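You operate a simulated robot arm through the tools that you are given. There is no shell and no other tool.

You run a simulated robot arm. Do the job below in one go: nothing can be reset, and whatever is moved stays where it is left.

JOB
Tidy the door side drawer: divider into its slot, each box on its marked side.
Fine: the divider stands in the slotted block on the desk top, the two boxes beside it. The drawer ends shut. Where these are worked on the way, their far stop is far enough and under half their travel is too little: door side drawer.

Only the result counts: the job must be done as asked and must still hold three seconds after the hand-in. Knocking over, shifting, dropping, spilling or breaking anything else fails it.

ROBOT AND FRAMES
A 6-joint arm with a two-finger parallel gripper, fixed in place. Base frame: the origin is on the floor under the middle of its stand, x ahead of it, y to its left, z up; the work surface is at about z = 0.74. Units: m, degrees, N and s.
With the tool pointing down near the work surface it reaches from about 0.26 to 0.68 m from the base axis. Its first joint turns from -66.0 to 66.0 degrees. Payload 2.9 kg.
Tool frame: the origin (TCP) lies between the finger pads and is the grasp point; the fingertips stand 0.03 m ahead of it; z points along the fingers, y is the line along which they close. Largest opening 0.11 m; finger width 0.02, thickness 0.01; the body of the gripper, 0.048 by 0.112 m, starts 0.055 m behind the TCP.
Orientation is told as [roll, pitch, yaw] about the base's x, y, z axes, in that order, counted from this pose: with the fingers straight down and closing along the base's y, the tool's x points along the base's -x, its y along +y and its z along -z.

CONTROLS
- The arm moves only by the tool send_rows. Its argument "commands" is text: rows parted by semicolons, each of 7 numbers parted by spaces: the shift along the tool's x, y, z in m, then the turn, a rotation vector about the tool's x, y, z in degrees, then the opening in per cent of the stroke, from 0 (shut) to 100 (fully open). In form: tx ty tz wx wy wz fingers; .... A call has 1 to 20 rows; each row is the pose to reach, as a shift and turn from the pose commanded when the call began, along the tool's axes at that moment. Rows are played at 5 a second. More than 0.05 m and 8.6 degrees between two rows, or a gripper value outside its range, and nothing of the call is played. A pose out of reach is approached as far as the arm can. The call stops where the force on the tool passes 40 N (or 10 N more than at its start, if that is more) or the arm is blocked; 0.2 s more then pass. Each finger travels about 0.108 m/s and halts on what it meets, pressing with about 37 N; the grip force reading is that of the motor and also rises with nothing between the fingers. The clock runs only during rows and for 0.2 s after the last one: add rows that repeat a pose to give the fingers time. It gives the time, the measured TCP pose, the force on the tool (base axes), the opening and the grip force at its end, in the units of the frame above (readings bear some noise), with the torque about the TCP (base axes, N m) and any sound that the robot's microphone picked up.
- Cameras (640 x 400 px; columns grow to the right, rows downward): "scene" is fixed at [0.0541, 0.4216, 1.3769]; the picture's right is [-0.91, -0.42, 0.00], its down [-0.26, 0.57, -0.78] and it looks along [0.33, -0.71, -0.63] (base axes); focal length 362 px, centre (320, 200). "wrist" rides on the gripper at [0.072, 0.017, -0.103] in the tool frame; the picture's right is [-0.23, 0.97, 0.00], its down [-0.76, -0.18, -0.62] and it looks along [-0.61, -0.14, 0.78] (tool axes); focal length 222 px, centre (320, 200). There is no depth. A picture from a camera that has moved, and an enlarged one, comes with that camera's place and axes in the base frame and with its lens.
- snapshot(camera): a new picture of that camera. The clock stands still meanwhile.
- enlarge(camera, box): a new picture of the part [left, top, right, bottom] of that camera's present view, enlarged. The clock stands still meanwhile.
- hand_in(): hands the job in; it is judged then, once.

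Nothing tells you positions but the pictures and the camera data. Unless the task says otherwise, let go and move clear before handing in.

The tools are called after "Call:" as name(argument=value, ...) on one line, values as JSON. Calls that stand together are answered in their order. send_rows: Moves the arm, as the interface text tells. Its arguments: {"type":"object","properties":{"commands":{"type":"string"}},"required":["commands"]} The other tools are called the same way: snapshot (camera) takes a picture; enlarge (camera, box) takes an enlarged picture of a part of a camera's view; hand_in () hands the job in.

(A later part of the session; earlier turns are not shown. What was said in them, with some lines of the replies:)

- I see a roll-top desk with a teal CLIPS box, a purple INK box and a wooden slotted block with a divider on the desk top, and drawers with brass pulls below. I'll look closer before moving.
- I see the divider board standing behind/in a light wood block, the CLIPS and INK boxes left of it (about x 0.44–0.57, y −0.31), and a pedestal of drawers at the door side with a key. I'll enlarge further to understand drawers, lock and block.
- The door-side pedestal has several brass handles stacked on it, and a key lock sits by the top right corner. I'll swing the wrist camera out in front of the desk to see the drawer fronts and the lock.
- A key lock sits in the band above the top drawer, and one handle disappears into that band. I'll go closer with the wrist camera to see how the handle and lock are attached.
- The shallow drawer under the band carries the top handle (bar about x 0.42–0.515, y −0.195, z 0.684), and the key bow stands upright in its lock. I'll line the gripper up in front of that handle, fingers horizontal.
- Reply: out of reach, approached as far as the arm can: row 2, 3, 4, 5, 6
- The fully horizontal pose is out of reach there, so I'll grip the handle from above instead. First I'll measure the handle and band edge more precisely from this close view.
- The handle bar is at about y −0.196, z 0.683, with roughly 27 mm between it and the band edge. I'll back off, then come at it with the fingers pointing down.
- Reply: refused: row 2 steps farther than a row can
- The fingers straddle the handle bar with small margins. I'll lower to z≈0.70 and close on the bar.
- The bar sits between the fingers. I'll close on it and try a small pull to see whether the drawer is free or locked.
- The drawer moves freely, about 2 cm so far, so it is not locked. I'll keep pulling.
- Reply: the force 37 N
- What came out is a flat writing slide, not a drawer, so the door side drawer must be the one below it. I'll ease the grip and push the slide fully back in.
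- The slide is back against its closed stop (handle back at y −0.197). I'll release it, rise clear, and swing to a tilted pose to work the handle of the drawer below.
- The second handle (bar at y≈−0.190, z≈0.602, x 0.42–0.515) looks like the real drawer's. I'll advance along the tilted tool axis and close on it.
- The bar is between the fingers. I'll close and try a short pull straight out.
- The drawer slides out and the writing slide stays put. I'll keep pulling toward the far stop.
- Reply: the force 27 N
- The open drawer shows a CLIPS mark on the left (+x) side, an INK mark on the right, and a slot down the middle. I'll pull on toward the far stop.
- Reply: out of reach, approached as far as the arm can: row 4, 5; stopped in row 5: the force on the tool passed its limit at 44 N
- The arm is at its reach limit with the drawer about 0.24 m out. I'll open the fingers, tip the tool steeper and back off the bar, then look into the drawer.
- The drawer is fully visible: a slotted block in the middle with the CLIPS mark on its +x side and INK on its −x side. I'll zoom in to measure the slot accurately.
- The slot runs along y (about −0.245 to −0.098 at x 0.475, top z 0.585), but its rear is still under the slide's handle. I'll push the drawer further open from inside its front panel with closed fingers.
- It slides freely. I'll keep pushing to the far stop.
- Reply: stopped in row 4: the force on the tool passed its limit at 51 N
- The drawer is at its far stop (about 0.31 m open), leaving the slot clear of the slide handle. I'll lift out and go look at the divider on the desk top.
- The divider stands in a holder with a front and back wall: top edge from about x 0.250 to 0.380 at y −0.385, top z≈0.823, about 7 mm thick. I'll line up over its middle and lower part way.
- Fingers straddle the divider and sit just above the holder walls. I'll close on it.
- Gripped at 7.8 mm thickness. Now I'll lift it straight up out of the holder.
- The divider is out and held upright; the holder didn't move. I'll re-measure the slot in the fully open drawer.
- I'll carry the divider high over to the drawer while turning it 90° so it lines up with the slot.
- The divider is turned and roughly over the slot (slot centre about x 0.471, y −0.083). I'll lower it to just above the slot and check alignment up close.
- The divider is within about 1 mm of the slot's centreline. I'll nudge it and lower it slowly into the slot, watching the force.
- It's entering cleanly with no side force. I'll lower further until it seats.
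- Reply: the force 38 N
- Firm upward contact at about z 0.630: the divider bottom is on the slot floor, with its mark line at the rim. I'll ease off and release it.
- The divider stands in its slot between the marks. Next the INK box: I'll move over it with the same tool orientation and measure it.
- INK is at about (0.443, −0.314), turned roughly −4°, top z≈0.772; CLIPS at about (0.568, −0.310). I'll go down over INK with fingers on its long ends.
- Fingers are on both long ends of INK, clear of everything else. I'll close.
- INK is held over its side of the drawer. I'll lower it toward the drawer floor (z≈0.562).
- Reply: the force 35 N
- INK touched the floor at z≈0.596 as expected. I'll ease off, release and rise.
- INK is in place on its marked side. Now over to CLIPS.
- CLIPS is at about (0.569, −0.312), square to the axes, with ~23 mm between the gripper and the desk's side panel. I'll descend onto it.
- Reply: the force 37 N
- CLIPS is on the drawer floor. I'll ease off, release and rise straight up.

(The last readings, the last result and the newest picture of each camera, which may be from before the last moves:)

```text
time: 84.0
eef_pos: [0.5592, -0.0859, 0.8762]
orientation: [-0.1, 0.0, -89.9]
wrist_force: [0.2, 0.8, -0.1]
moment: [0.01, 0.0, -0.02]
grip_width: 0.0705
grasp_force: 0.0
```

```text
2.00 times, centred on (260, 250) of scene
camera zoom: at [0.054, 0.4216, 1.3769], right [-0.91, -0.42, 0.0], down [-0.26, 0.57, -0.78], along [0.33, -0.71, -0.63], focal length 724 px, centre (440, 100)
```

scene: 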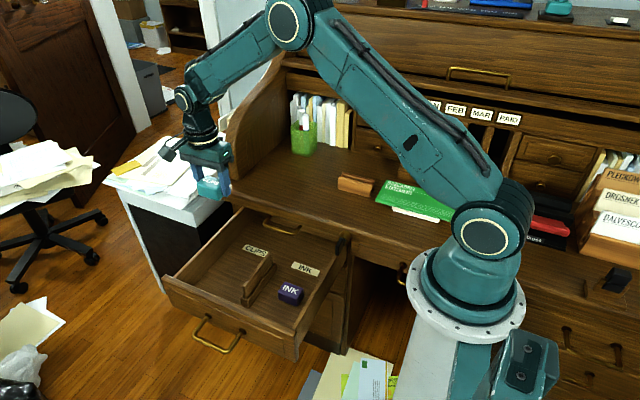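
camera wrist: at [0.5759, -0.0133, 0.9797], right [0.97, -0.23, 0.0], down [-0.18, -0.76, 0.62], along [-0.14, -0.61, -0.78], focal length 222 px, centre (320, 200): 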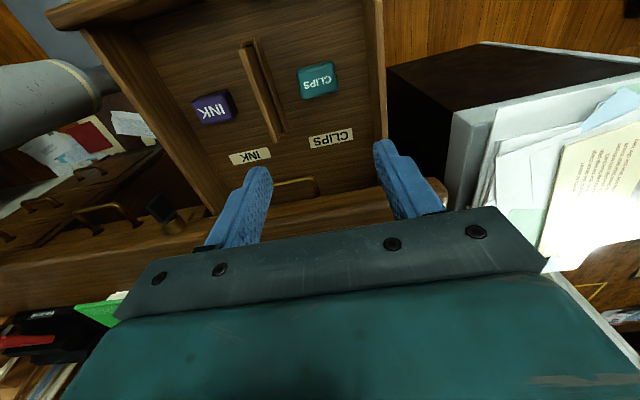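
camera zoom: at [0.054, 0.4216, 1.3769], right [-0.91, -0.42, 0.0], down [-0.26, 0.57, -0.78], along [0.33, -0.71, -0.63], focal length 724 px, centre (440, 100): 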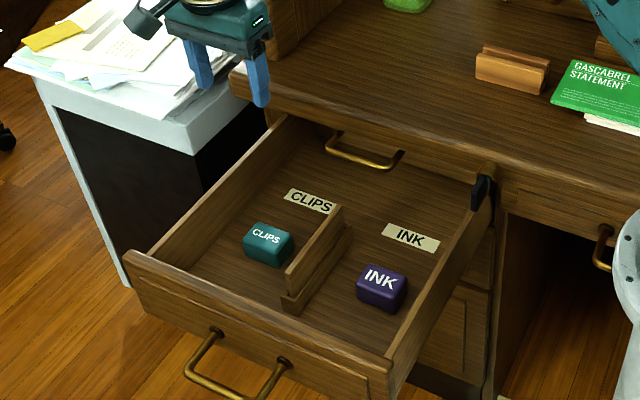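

Everything is in place in the drawer. Now I'll close the fingers, go round in front of the drawer and push it in by its handle bar.

Call:
send_rows(commands="0.039 -0.013 0 0 0 0 50; 0.078 -0.026 0 0 0 0 35; 0.117 -0.039 0 0 0 0 20; 0.156 -0.052 0 0 0 0 10; 0.195 -0.065 0 0 0 0 0; 0.234 -0.078 0 0 0 0 0; 0.276 -0.092 0 0 0 0 0; 0.276 -0.092 0.04 0 0 0 0; 0.276 -0.092 0.08 0 0 0 0; 0.276 -0.092 0.12 0 0 0 0; 0.276 -0.092 0.12 0 0 0 0")

Call:
snapshot(camera="wrist")

Call:
snapshot(camera="scene")

```text
time: 86.4
eef_pos: [0.4658, 0.1903, 0.7538]
orientation: [-0.1, 0.0, -90.0]
wrist_force: [1.0, -0.1, 0.4]
moment: [0.02, 0.0, -0.02]
grip_width: 0.0002
grasp_force: 36.6
```

```text
taken
camera wrist: at [0.4824, 0.2629, 0.8573], right [0.97, -0.23, 0.0], down [-0.18, -0.76, 0.62], along [-0.14, -0.61, -0.78], focal length 222 px, centre (320, 200)
```

wrist: 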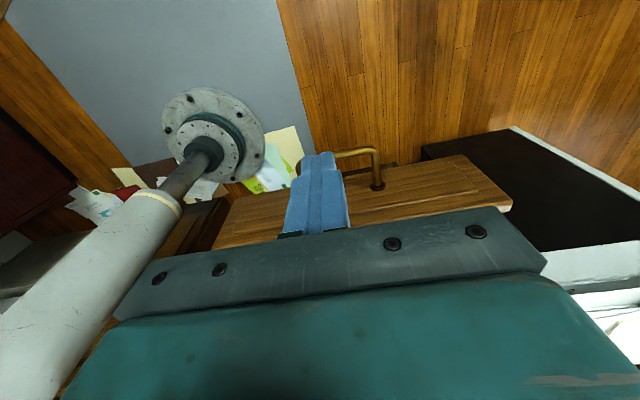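

```text
taken
```

scene: 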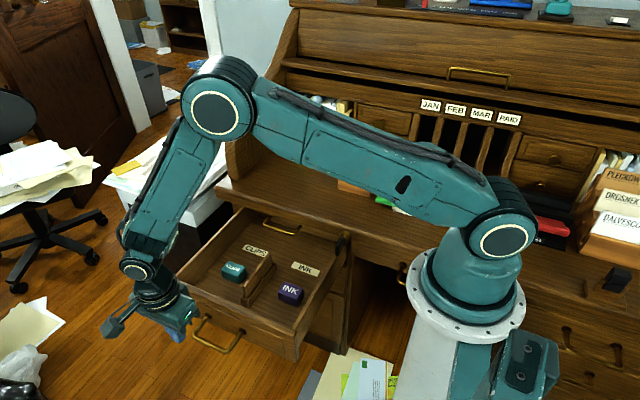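

Call:
send_rows(commands="0 0 0.04 0 0 0 0; 0 0 0.08 0 0 0 0; 0 0 0.12 0 0 0 0; 0 0 0.138 0 0 0 0; 0 0 0.138 0 0 0 0; -0.015 0 0.138 0 0 0 0; -0.03 0 0.138 0 0 0 0; -0.04 0 0.138 0 0 0 0; -0.05 0 0.138 0 0 0 0; -0.06 0 0.138 0 0 0 0; -0.07 0 0.138 0 0 0 0; -0.07 0 0.138 0 0 0 0")

Call:
snapshot(camera="wrist")

Call:
enlarge(camera="scene", box=[130, 190, 350, 370])

```text
time: 89.0
eef_pos: [0.4636, 0.1209, 0.6155]
orientation: [0.0, -0.1, -90.0]
wrist_force: [-0.8, -0.3, 1.4]
moment: [0.0, -0.02, 0.01]
grip_width: 0.0
grasp_force: 37.1
```

```text
taken
camera wrist: at [0.4807, 0.1932, 0.7196], right [0.97, -0.23, 0.0], down [-0.18, -0.76, 0.62], along [-0.14, -0.61, -0.78], focal length 222 px, centre (320, 200)
```

wrist: 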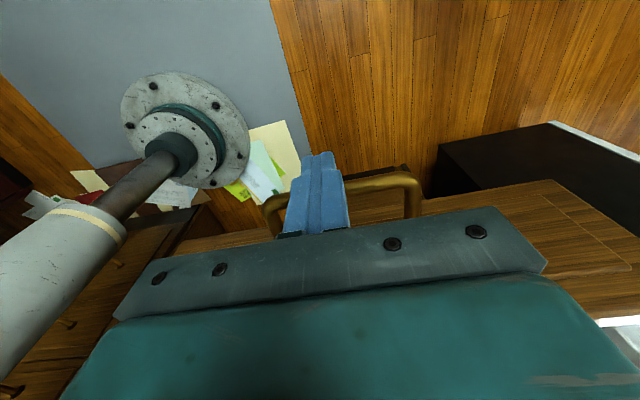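

```text
2.22 times, centred on (240, 280) of scene
camera zoom: at [0.0541, 0.4216, 1.3769], right [-0.91, -0.42, 0.0], down [-0.26, 0.57, -0.78], along [0.33, -0.71, -0.63], focal length 804 px, centre (498, 22)
```

zoom: 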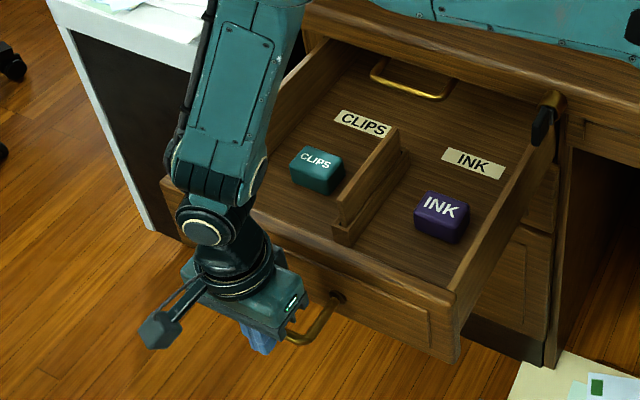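

Call:
send_rows(commands="-0.012 0 0 0 0 0 0; -0.024 0 0 0 0 0 0; -0.036 0 0 0 0 0 0; -0.048 0 0 0 0 0 0; -0.06 0 0 0 0 0 0; -0.072 0 0 0 0 0 0; -0.084 0 0 0 0 0 0; -0.096 0 0 0 0 0 0; -0.108 0 0 0 0 0 0; -0.12 0 0 0 0 0 0; -0.132 0 0 0 0 0 0; -0.144 0 0 0 0 0 0; -0.15 0 0 0 0 0 0; -0.15 0 0 0 0 0 0")

Call:
snapshot(camera="wrist")

Call:
enlarge(camera="scene", box=[170, 170, 370, 330])

```text
time: 92.0
eef_pos: [0.4655, -0.0294, 0.617]
orientation: [0.0, -0.1, -90.0]
wrist_force: [0.1, 0.7, 0.0]
moment: [-0.02, -0.03, -0.01]
grip_width: 0.0001
grasp_force: 36.3
```

```text
taken
camera wrist: at [0.4823, 0.0427, 0.7209], right [0.97, -0.23, 0.0], down [-0.18, -0.76, 0.62], along [-0.14, -0.61, -0.78], focal length 222 px, centre (320, 200)
```

wrist: 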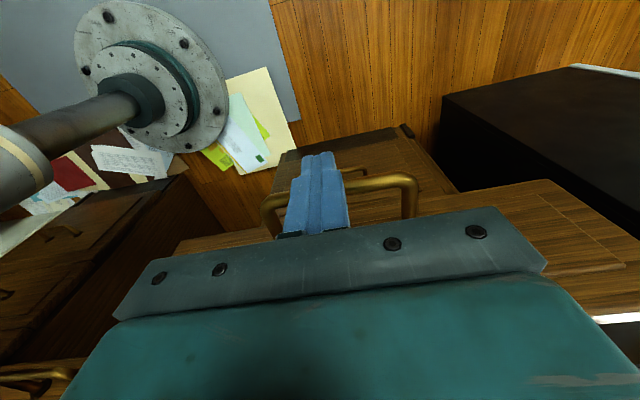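

```text
2.50 times, centred on (270, 250) of scene
camera zoom: at [0.0541, 0.4216, 1.3769], right [-0.91, -0.42, 0.0], down [-0.26, 0.57, -0.78], along [0.33, -0.71, -0.63], focal length 905 px, centre (445, 75)
```

zoom: 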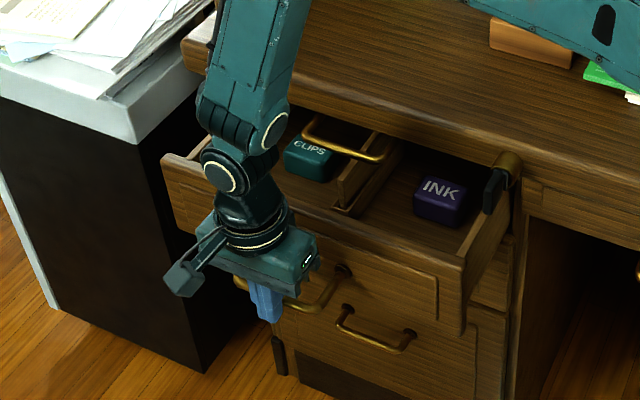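

Call:
send_rows(commands="-0.012 0 0 0 0 0 0; -0.024 0 0 0 0 0 0; -0.036 0 0 0 0 0 0; -0.048 0 0 0 0 0 0; -0.06 0 0 0 0 0 0; -0.072 0 0 0 0 0 0; -0.084 0 0 0 0 0 0; -0.094 0 0 0 0 0 0; -0.102 0 0 0 0 0 0; -0.102 0 0 0 0 0 0")

Call:
snapshot(camera="wrist")

Call:
enlarge(camera="scene", box=[190, 170, 350, 310])

```text
time: 94.2
eef_pos: [0.4657, -0.1306, 0.6168]
orientation: [-0.1, -0.2, -90.1]
wrist_force: [-0.2, -0.2, 0.7]
moment: [0.02, 0.02, 0.03]
grip_width: 0.0002
grasp_force: 36.3
```

```text
taken
camera wrist: at [0.4819, -0.0587, 0.7209], right [0.97, -0.23, 0.0], down [-0.18, -0.76, 0.62], along [-0.14, -0.61, -0.78], focal length 222 px, centre (320, 200)
```

wrist: 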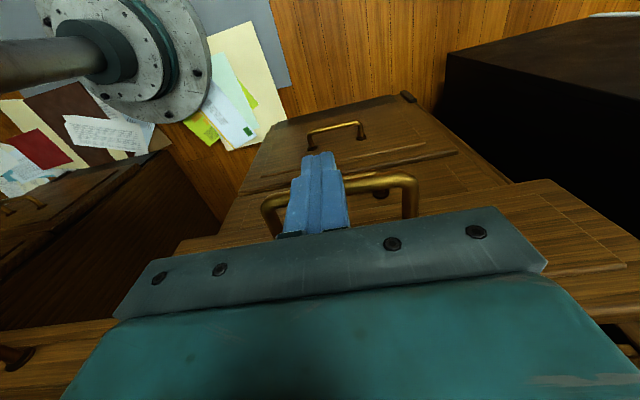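

```text
2.86 times, centred on (270, 240) of scene
camera zoom: at [0.0541, 0.4216, 1.3769], right [-0.91, -0.42, 0.0], down [-0.26, 0.57, -0.78], along [0.33, -0.71, -0.63], focal length 1034 px, centre (463, 86)
```

zoom: 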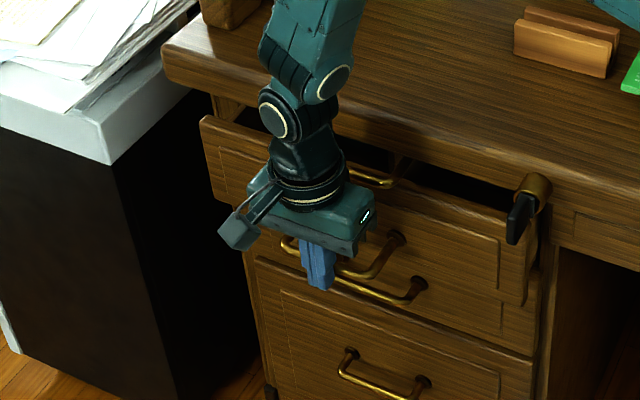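

The handle bar is about 45 mm from its closed position. I'll push a little more, then back off slightly and tilt the tool so the gripper clears the slide's handle for the last stretch.

Call:
send_rows(commands="-0.008 0 0 0 0 0 0; -0.016 0 0 0 0 0 0; -0.02 0 0 0 0 0 0; -0.02 0 0 0 0 0 0; 0 0 0 0 0 0 0; 0.015 0 0 0 0 0 0; 0.015 0 0 0 -8 0 0; 0.015 0 0 0 -16 0 0; 0.015 0 0 0 -24 0 0; 0.015 0 0 0 -32 0 0; 0.015 0 0 0 -40 0 0; 0.015 0 0 0 -40 0 0")

Call:
snapshot(camera="wrist")

Call:
enlarge(camera="scene", box=[190, 170, 350, 310])

```text
time: 96.8
eef_pos: [0.4661, -0.1158, 0.6172]
orientation: [-0.1, -40.1, -89.9]
wrist_force: [0.1, 0.1, 0.0]
moment: [0.0, -0.01, 0.0]
grip_width: 0.0003
grasp_force: 37.7
```

```text
taken
camera wrist: at [0.4817, 0.0059, 0.6495], right [0.97, -0.17, 0.15], down [-0.18, -0.18, 0.97], along [-0.14, -0.97, -0.21], focal length 222 px, centre (320, 200)
```

wrist: 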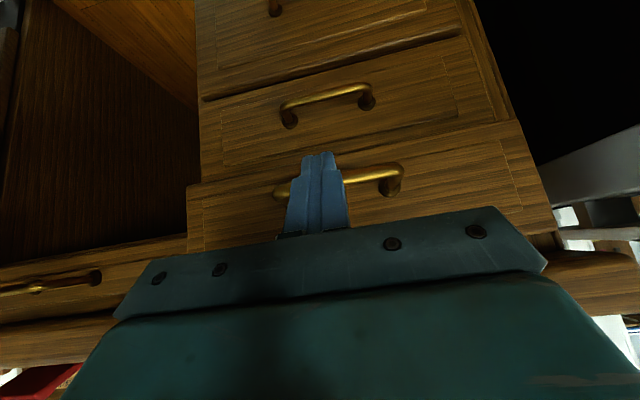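

```text
2.86 times, centred on (270, 240) of scene
camera zoom: at [0.054, 0.4216, 1.3769], right [-0.91, -0.42, 0.0], down [-0.26, 0.57, -0.78], along [0.33, -0.71, -0.63], focal length 1034 px, centre (463, 86)
```

zoom: 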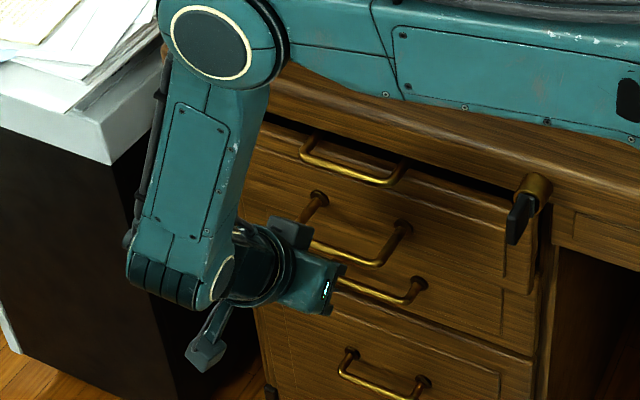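

The tilted tool has the bar just ahead of the fingertips. I'll push the last stretch slowly until I feel the closed stop.

Call:
send_rows(commands="-0.0037 0 0.011 0 0 0 0; -0.0115 0 0.0175 0 0 0 0; -0.0161 0 0.0213 0 0 0 0; -0.0207 0 0.0252 0 0 0 0; -0.0245 0 0.0284 0 0 0 0; -0.0276 0 0.0310 0 0 0 0; -0.0306 0 0.0335 0 0 0 0; -0.0306 0 0.0335 0 0 0 0")

Call:
snapshot(camera="wrist")

Call:
enlarge(camera="scene", box=[190, 170, 350, 310])

```text
time: 98.6
eef_pos: [0.4637, -0.1602, 0.6106]
orientation: [-0.1, -40.2, -89.9]
wrist_force: [-1.4, 1.8, -1.0]
moment: [0.04, 0.0, -0.01]
grip_width: 0.0001
grasp_force: 37.2
```

```text
taken
camera wrist: at [0.4815, -0.0389, 0.6438], right [0.97, -0.17, 0.15], down [-0.18, -0.18, 0.97], along [-0.14, -0.97, -0.21], focal length 222 px, centre (320, 200)
```

wrist: 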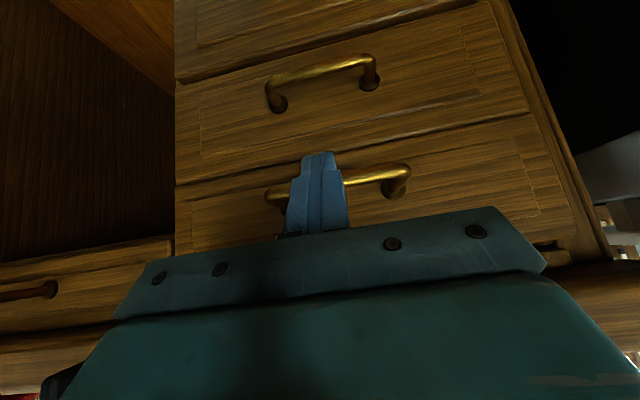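

```text
2.86 times, centred on (270, 240) of scene
camera zoom: at [0.0541, 0.4216, 1.3769], right [-0.91, -0.42, 0.0], down [-0.26, 0.57, -0.78], along [0.33, -0.71, -0.63], focal length 1034 px, centre (463, 86)
```

zoom: 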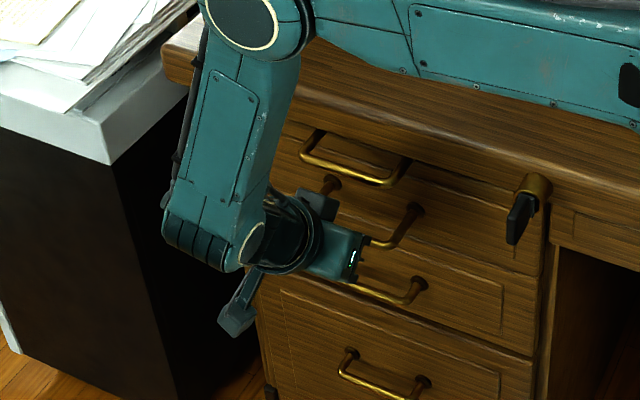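

Call:
send_rows(commands="-0.0023 0 0.0019 0 0 0 0; -0.0046 0 0.0039 0 0 0 0; -0.0061 0 0.0051 0 0 0 0; -0.0077 0 0.0064 0 0 0 0; -0.0077 0 0.0064 0 0 0 0")

Call:
enlarge(camera="scene", box=[220, 190, 350, 290])

```text
time: 99.8
eef_pos: [0.4644, -0.1656, 0.6084]
orientation: [-0.1, -39.2, -89.5]
wrist_force: [-0.9, 35.5, -9.8]
moment: [0.63, -0.02, -0.05]
grip_width: 0.0
grasp_force: 37.0
```

```text
4.00 times, centred on (285, 240) of scene
camera zoom: at [0.0542, 0.4221, 1.3767], right [-0.91, -0.42, 0.0], down [-0.26, 0.57, -0.78], along [0.33, -0.71, -0.63], focal length 1448 px, centre (460, 40)
```

zoom: 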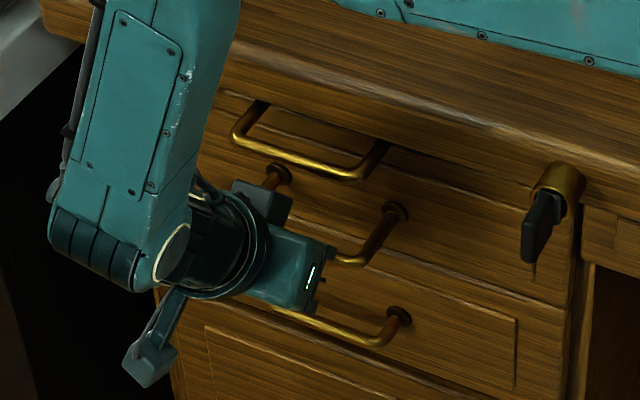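

I felt the closed stop (35 N with the handle back at its original place). I'll back away and check that the drawer stays shut.

Call:
send_rows(commands="0.008 0 -0.006 0 0 0 0; 0.023 0 -0.019 0 0 0 0; 0.046 0 -0.039 0 0 0 0; 0.077 0 -0.064 0 0 0 0; 0.08 0 -0.10 0 8 0 0; 0.075 0 -0.14 0 16 0 0; 0.07 0 -0.18 0 24 0 0; 0.06 0 -0.22 0 32 0 0; 0.05 0 -0.26 0 40 0 0; 0.04 0 -0.30 0 40 0 0; 0.04 0 -0.30 0 40 0 0")

Call:
snapshot(camera="wrist")

Call:
snapshot(camera="scene")

Call:
enlarge(camera="scene", box=[235, 195, 365, 275])

```text
time: 102.2
eef_pos: [0.4633, 0.0554, 0.8155]
orientation: [0.0, -0.1, -90.0]
wrist_force: [0.4, 0.3, -0.7]
moment: [0.02, 0.02, 0.03]
grip_width: 0.0001
grasp_force: 36.9
```

```text
taken
camera wrist: at [0.4802, 0.1271, 0.9194], right [0.97, -0.23, 0.0], down [-0.18, -0.76, 0.62], along [-0.14, -0.61, -0.78], focal length 222 px, centre (320, 200)
```

wrist: 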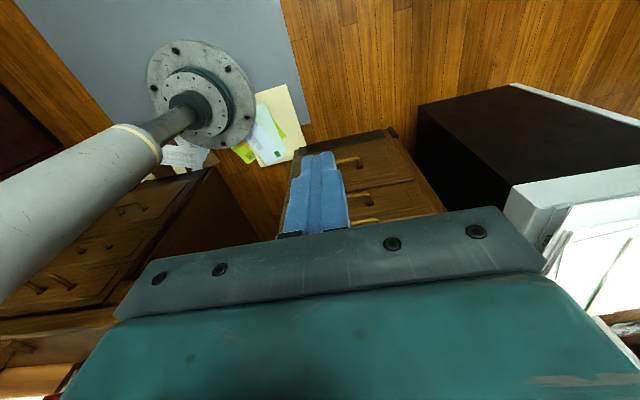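

```text
taken
```

scene: 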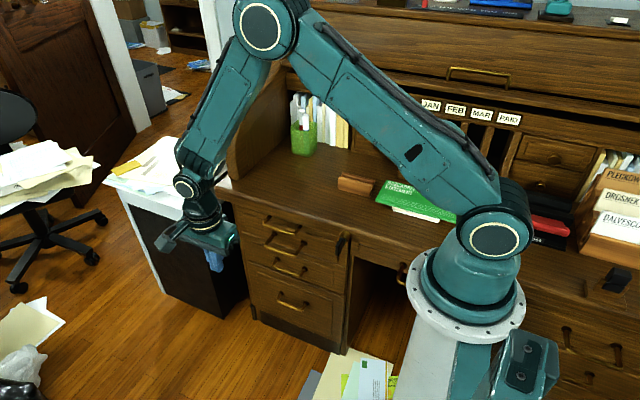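

```text
4.92 times, centred on (300, 235) of scene
camera zoom: at [0.054, 0.4216, 1.3769], right [-0.91, -0.42, 0.0], down [-0.26, 0.57, -0.78], along [0.33, -0.71, -0.63], focal length 1782 px, centre (418, 28)
```

zoom: 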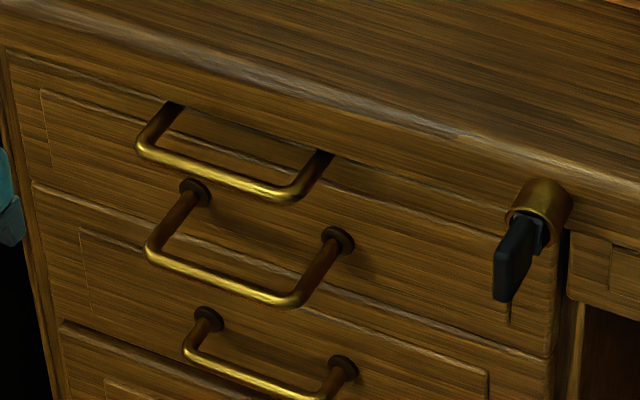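

The drawer is shut with both handles exactly where they started, the slide is in, and the arm is clear. The divider and both boxes are inside on their marked sides, so I'm handing in.

Call:
hand_in()

```text
The job is handed in.
```

The door side drawer is tidied and handed in. The divider is in its slot, INK and CLIPS sit on their marked sides, and the drawer is shut against its closed stop.

- **Contents:** I checked the divider and both boxes by camera while the drawer was open. Closing met no resistance until the stop, but I did not reopen it to look again.
- **Wrong handle first:** My first pull was on the writing slide above the drawer. I pushed it back to its closed stop, and its handle looks the same as in the opening picture.
- **Left alone:** The drawer wasn't locked, so I didn't turn the key. The empty holder that the divider came from is still in its place on the desk top.
- **Arm:** It is clear of the desk and holding nothing.
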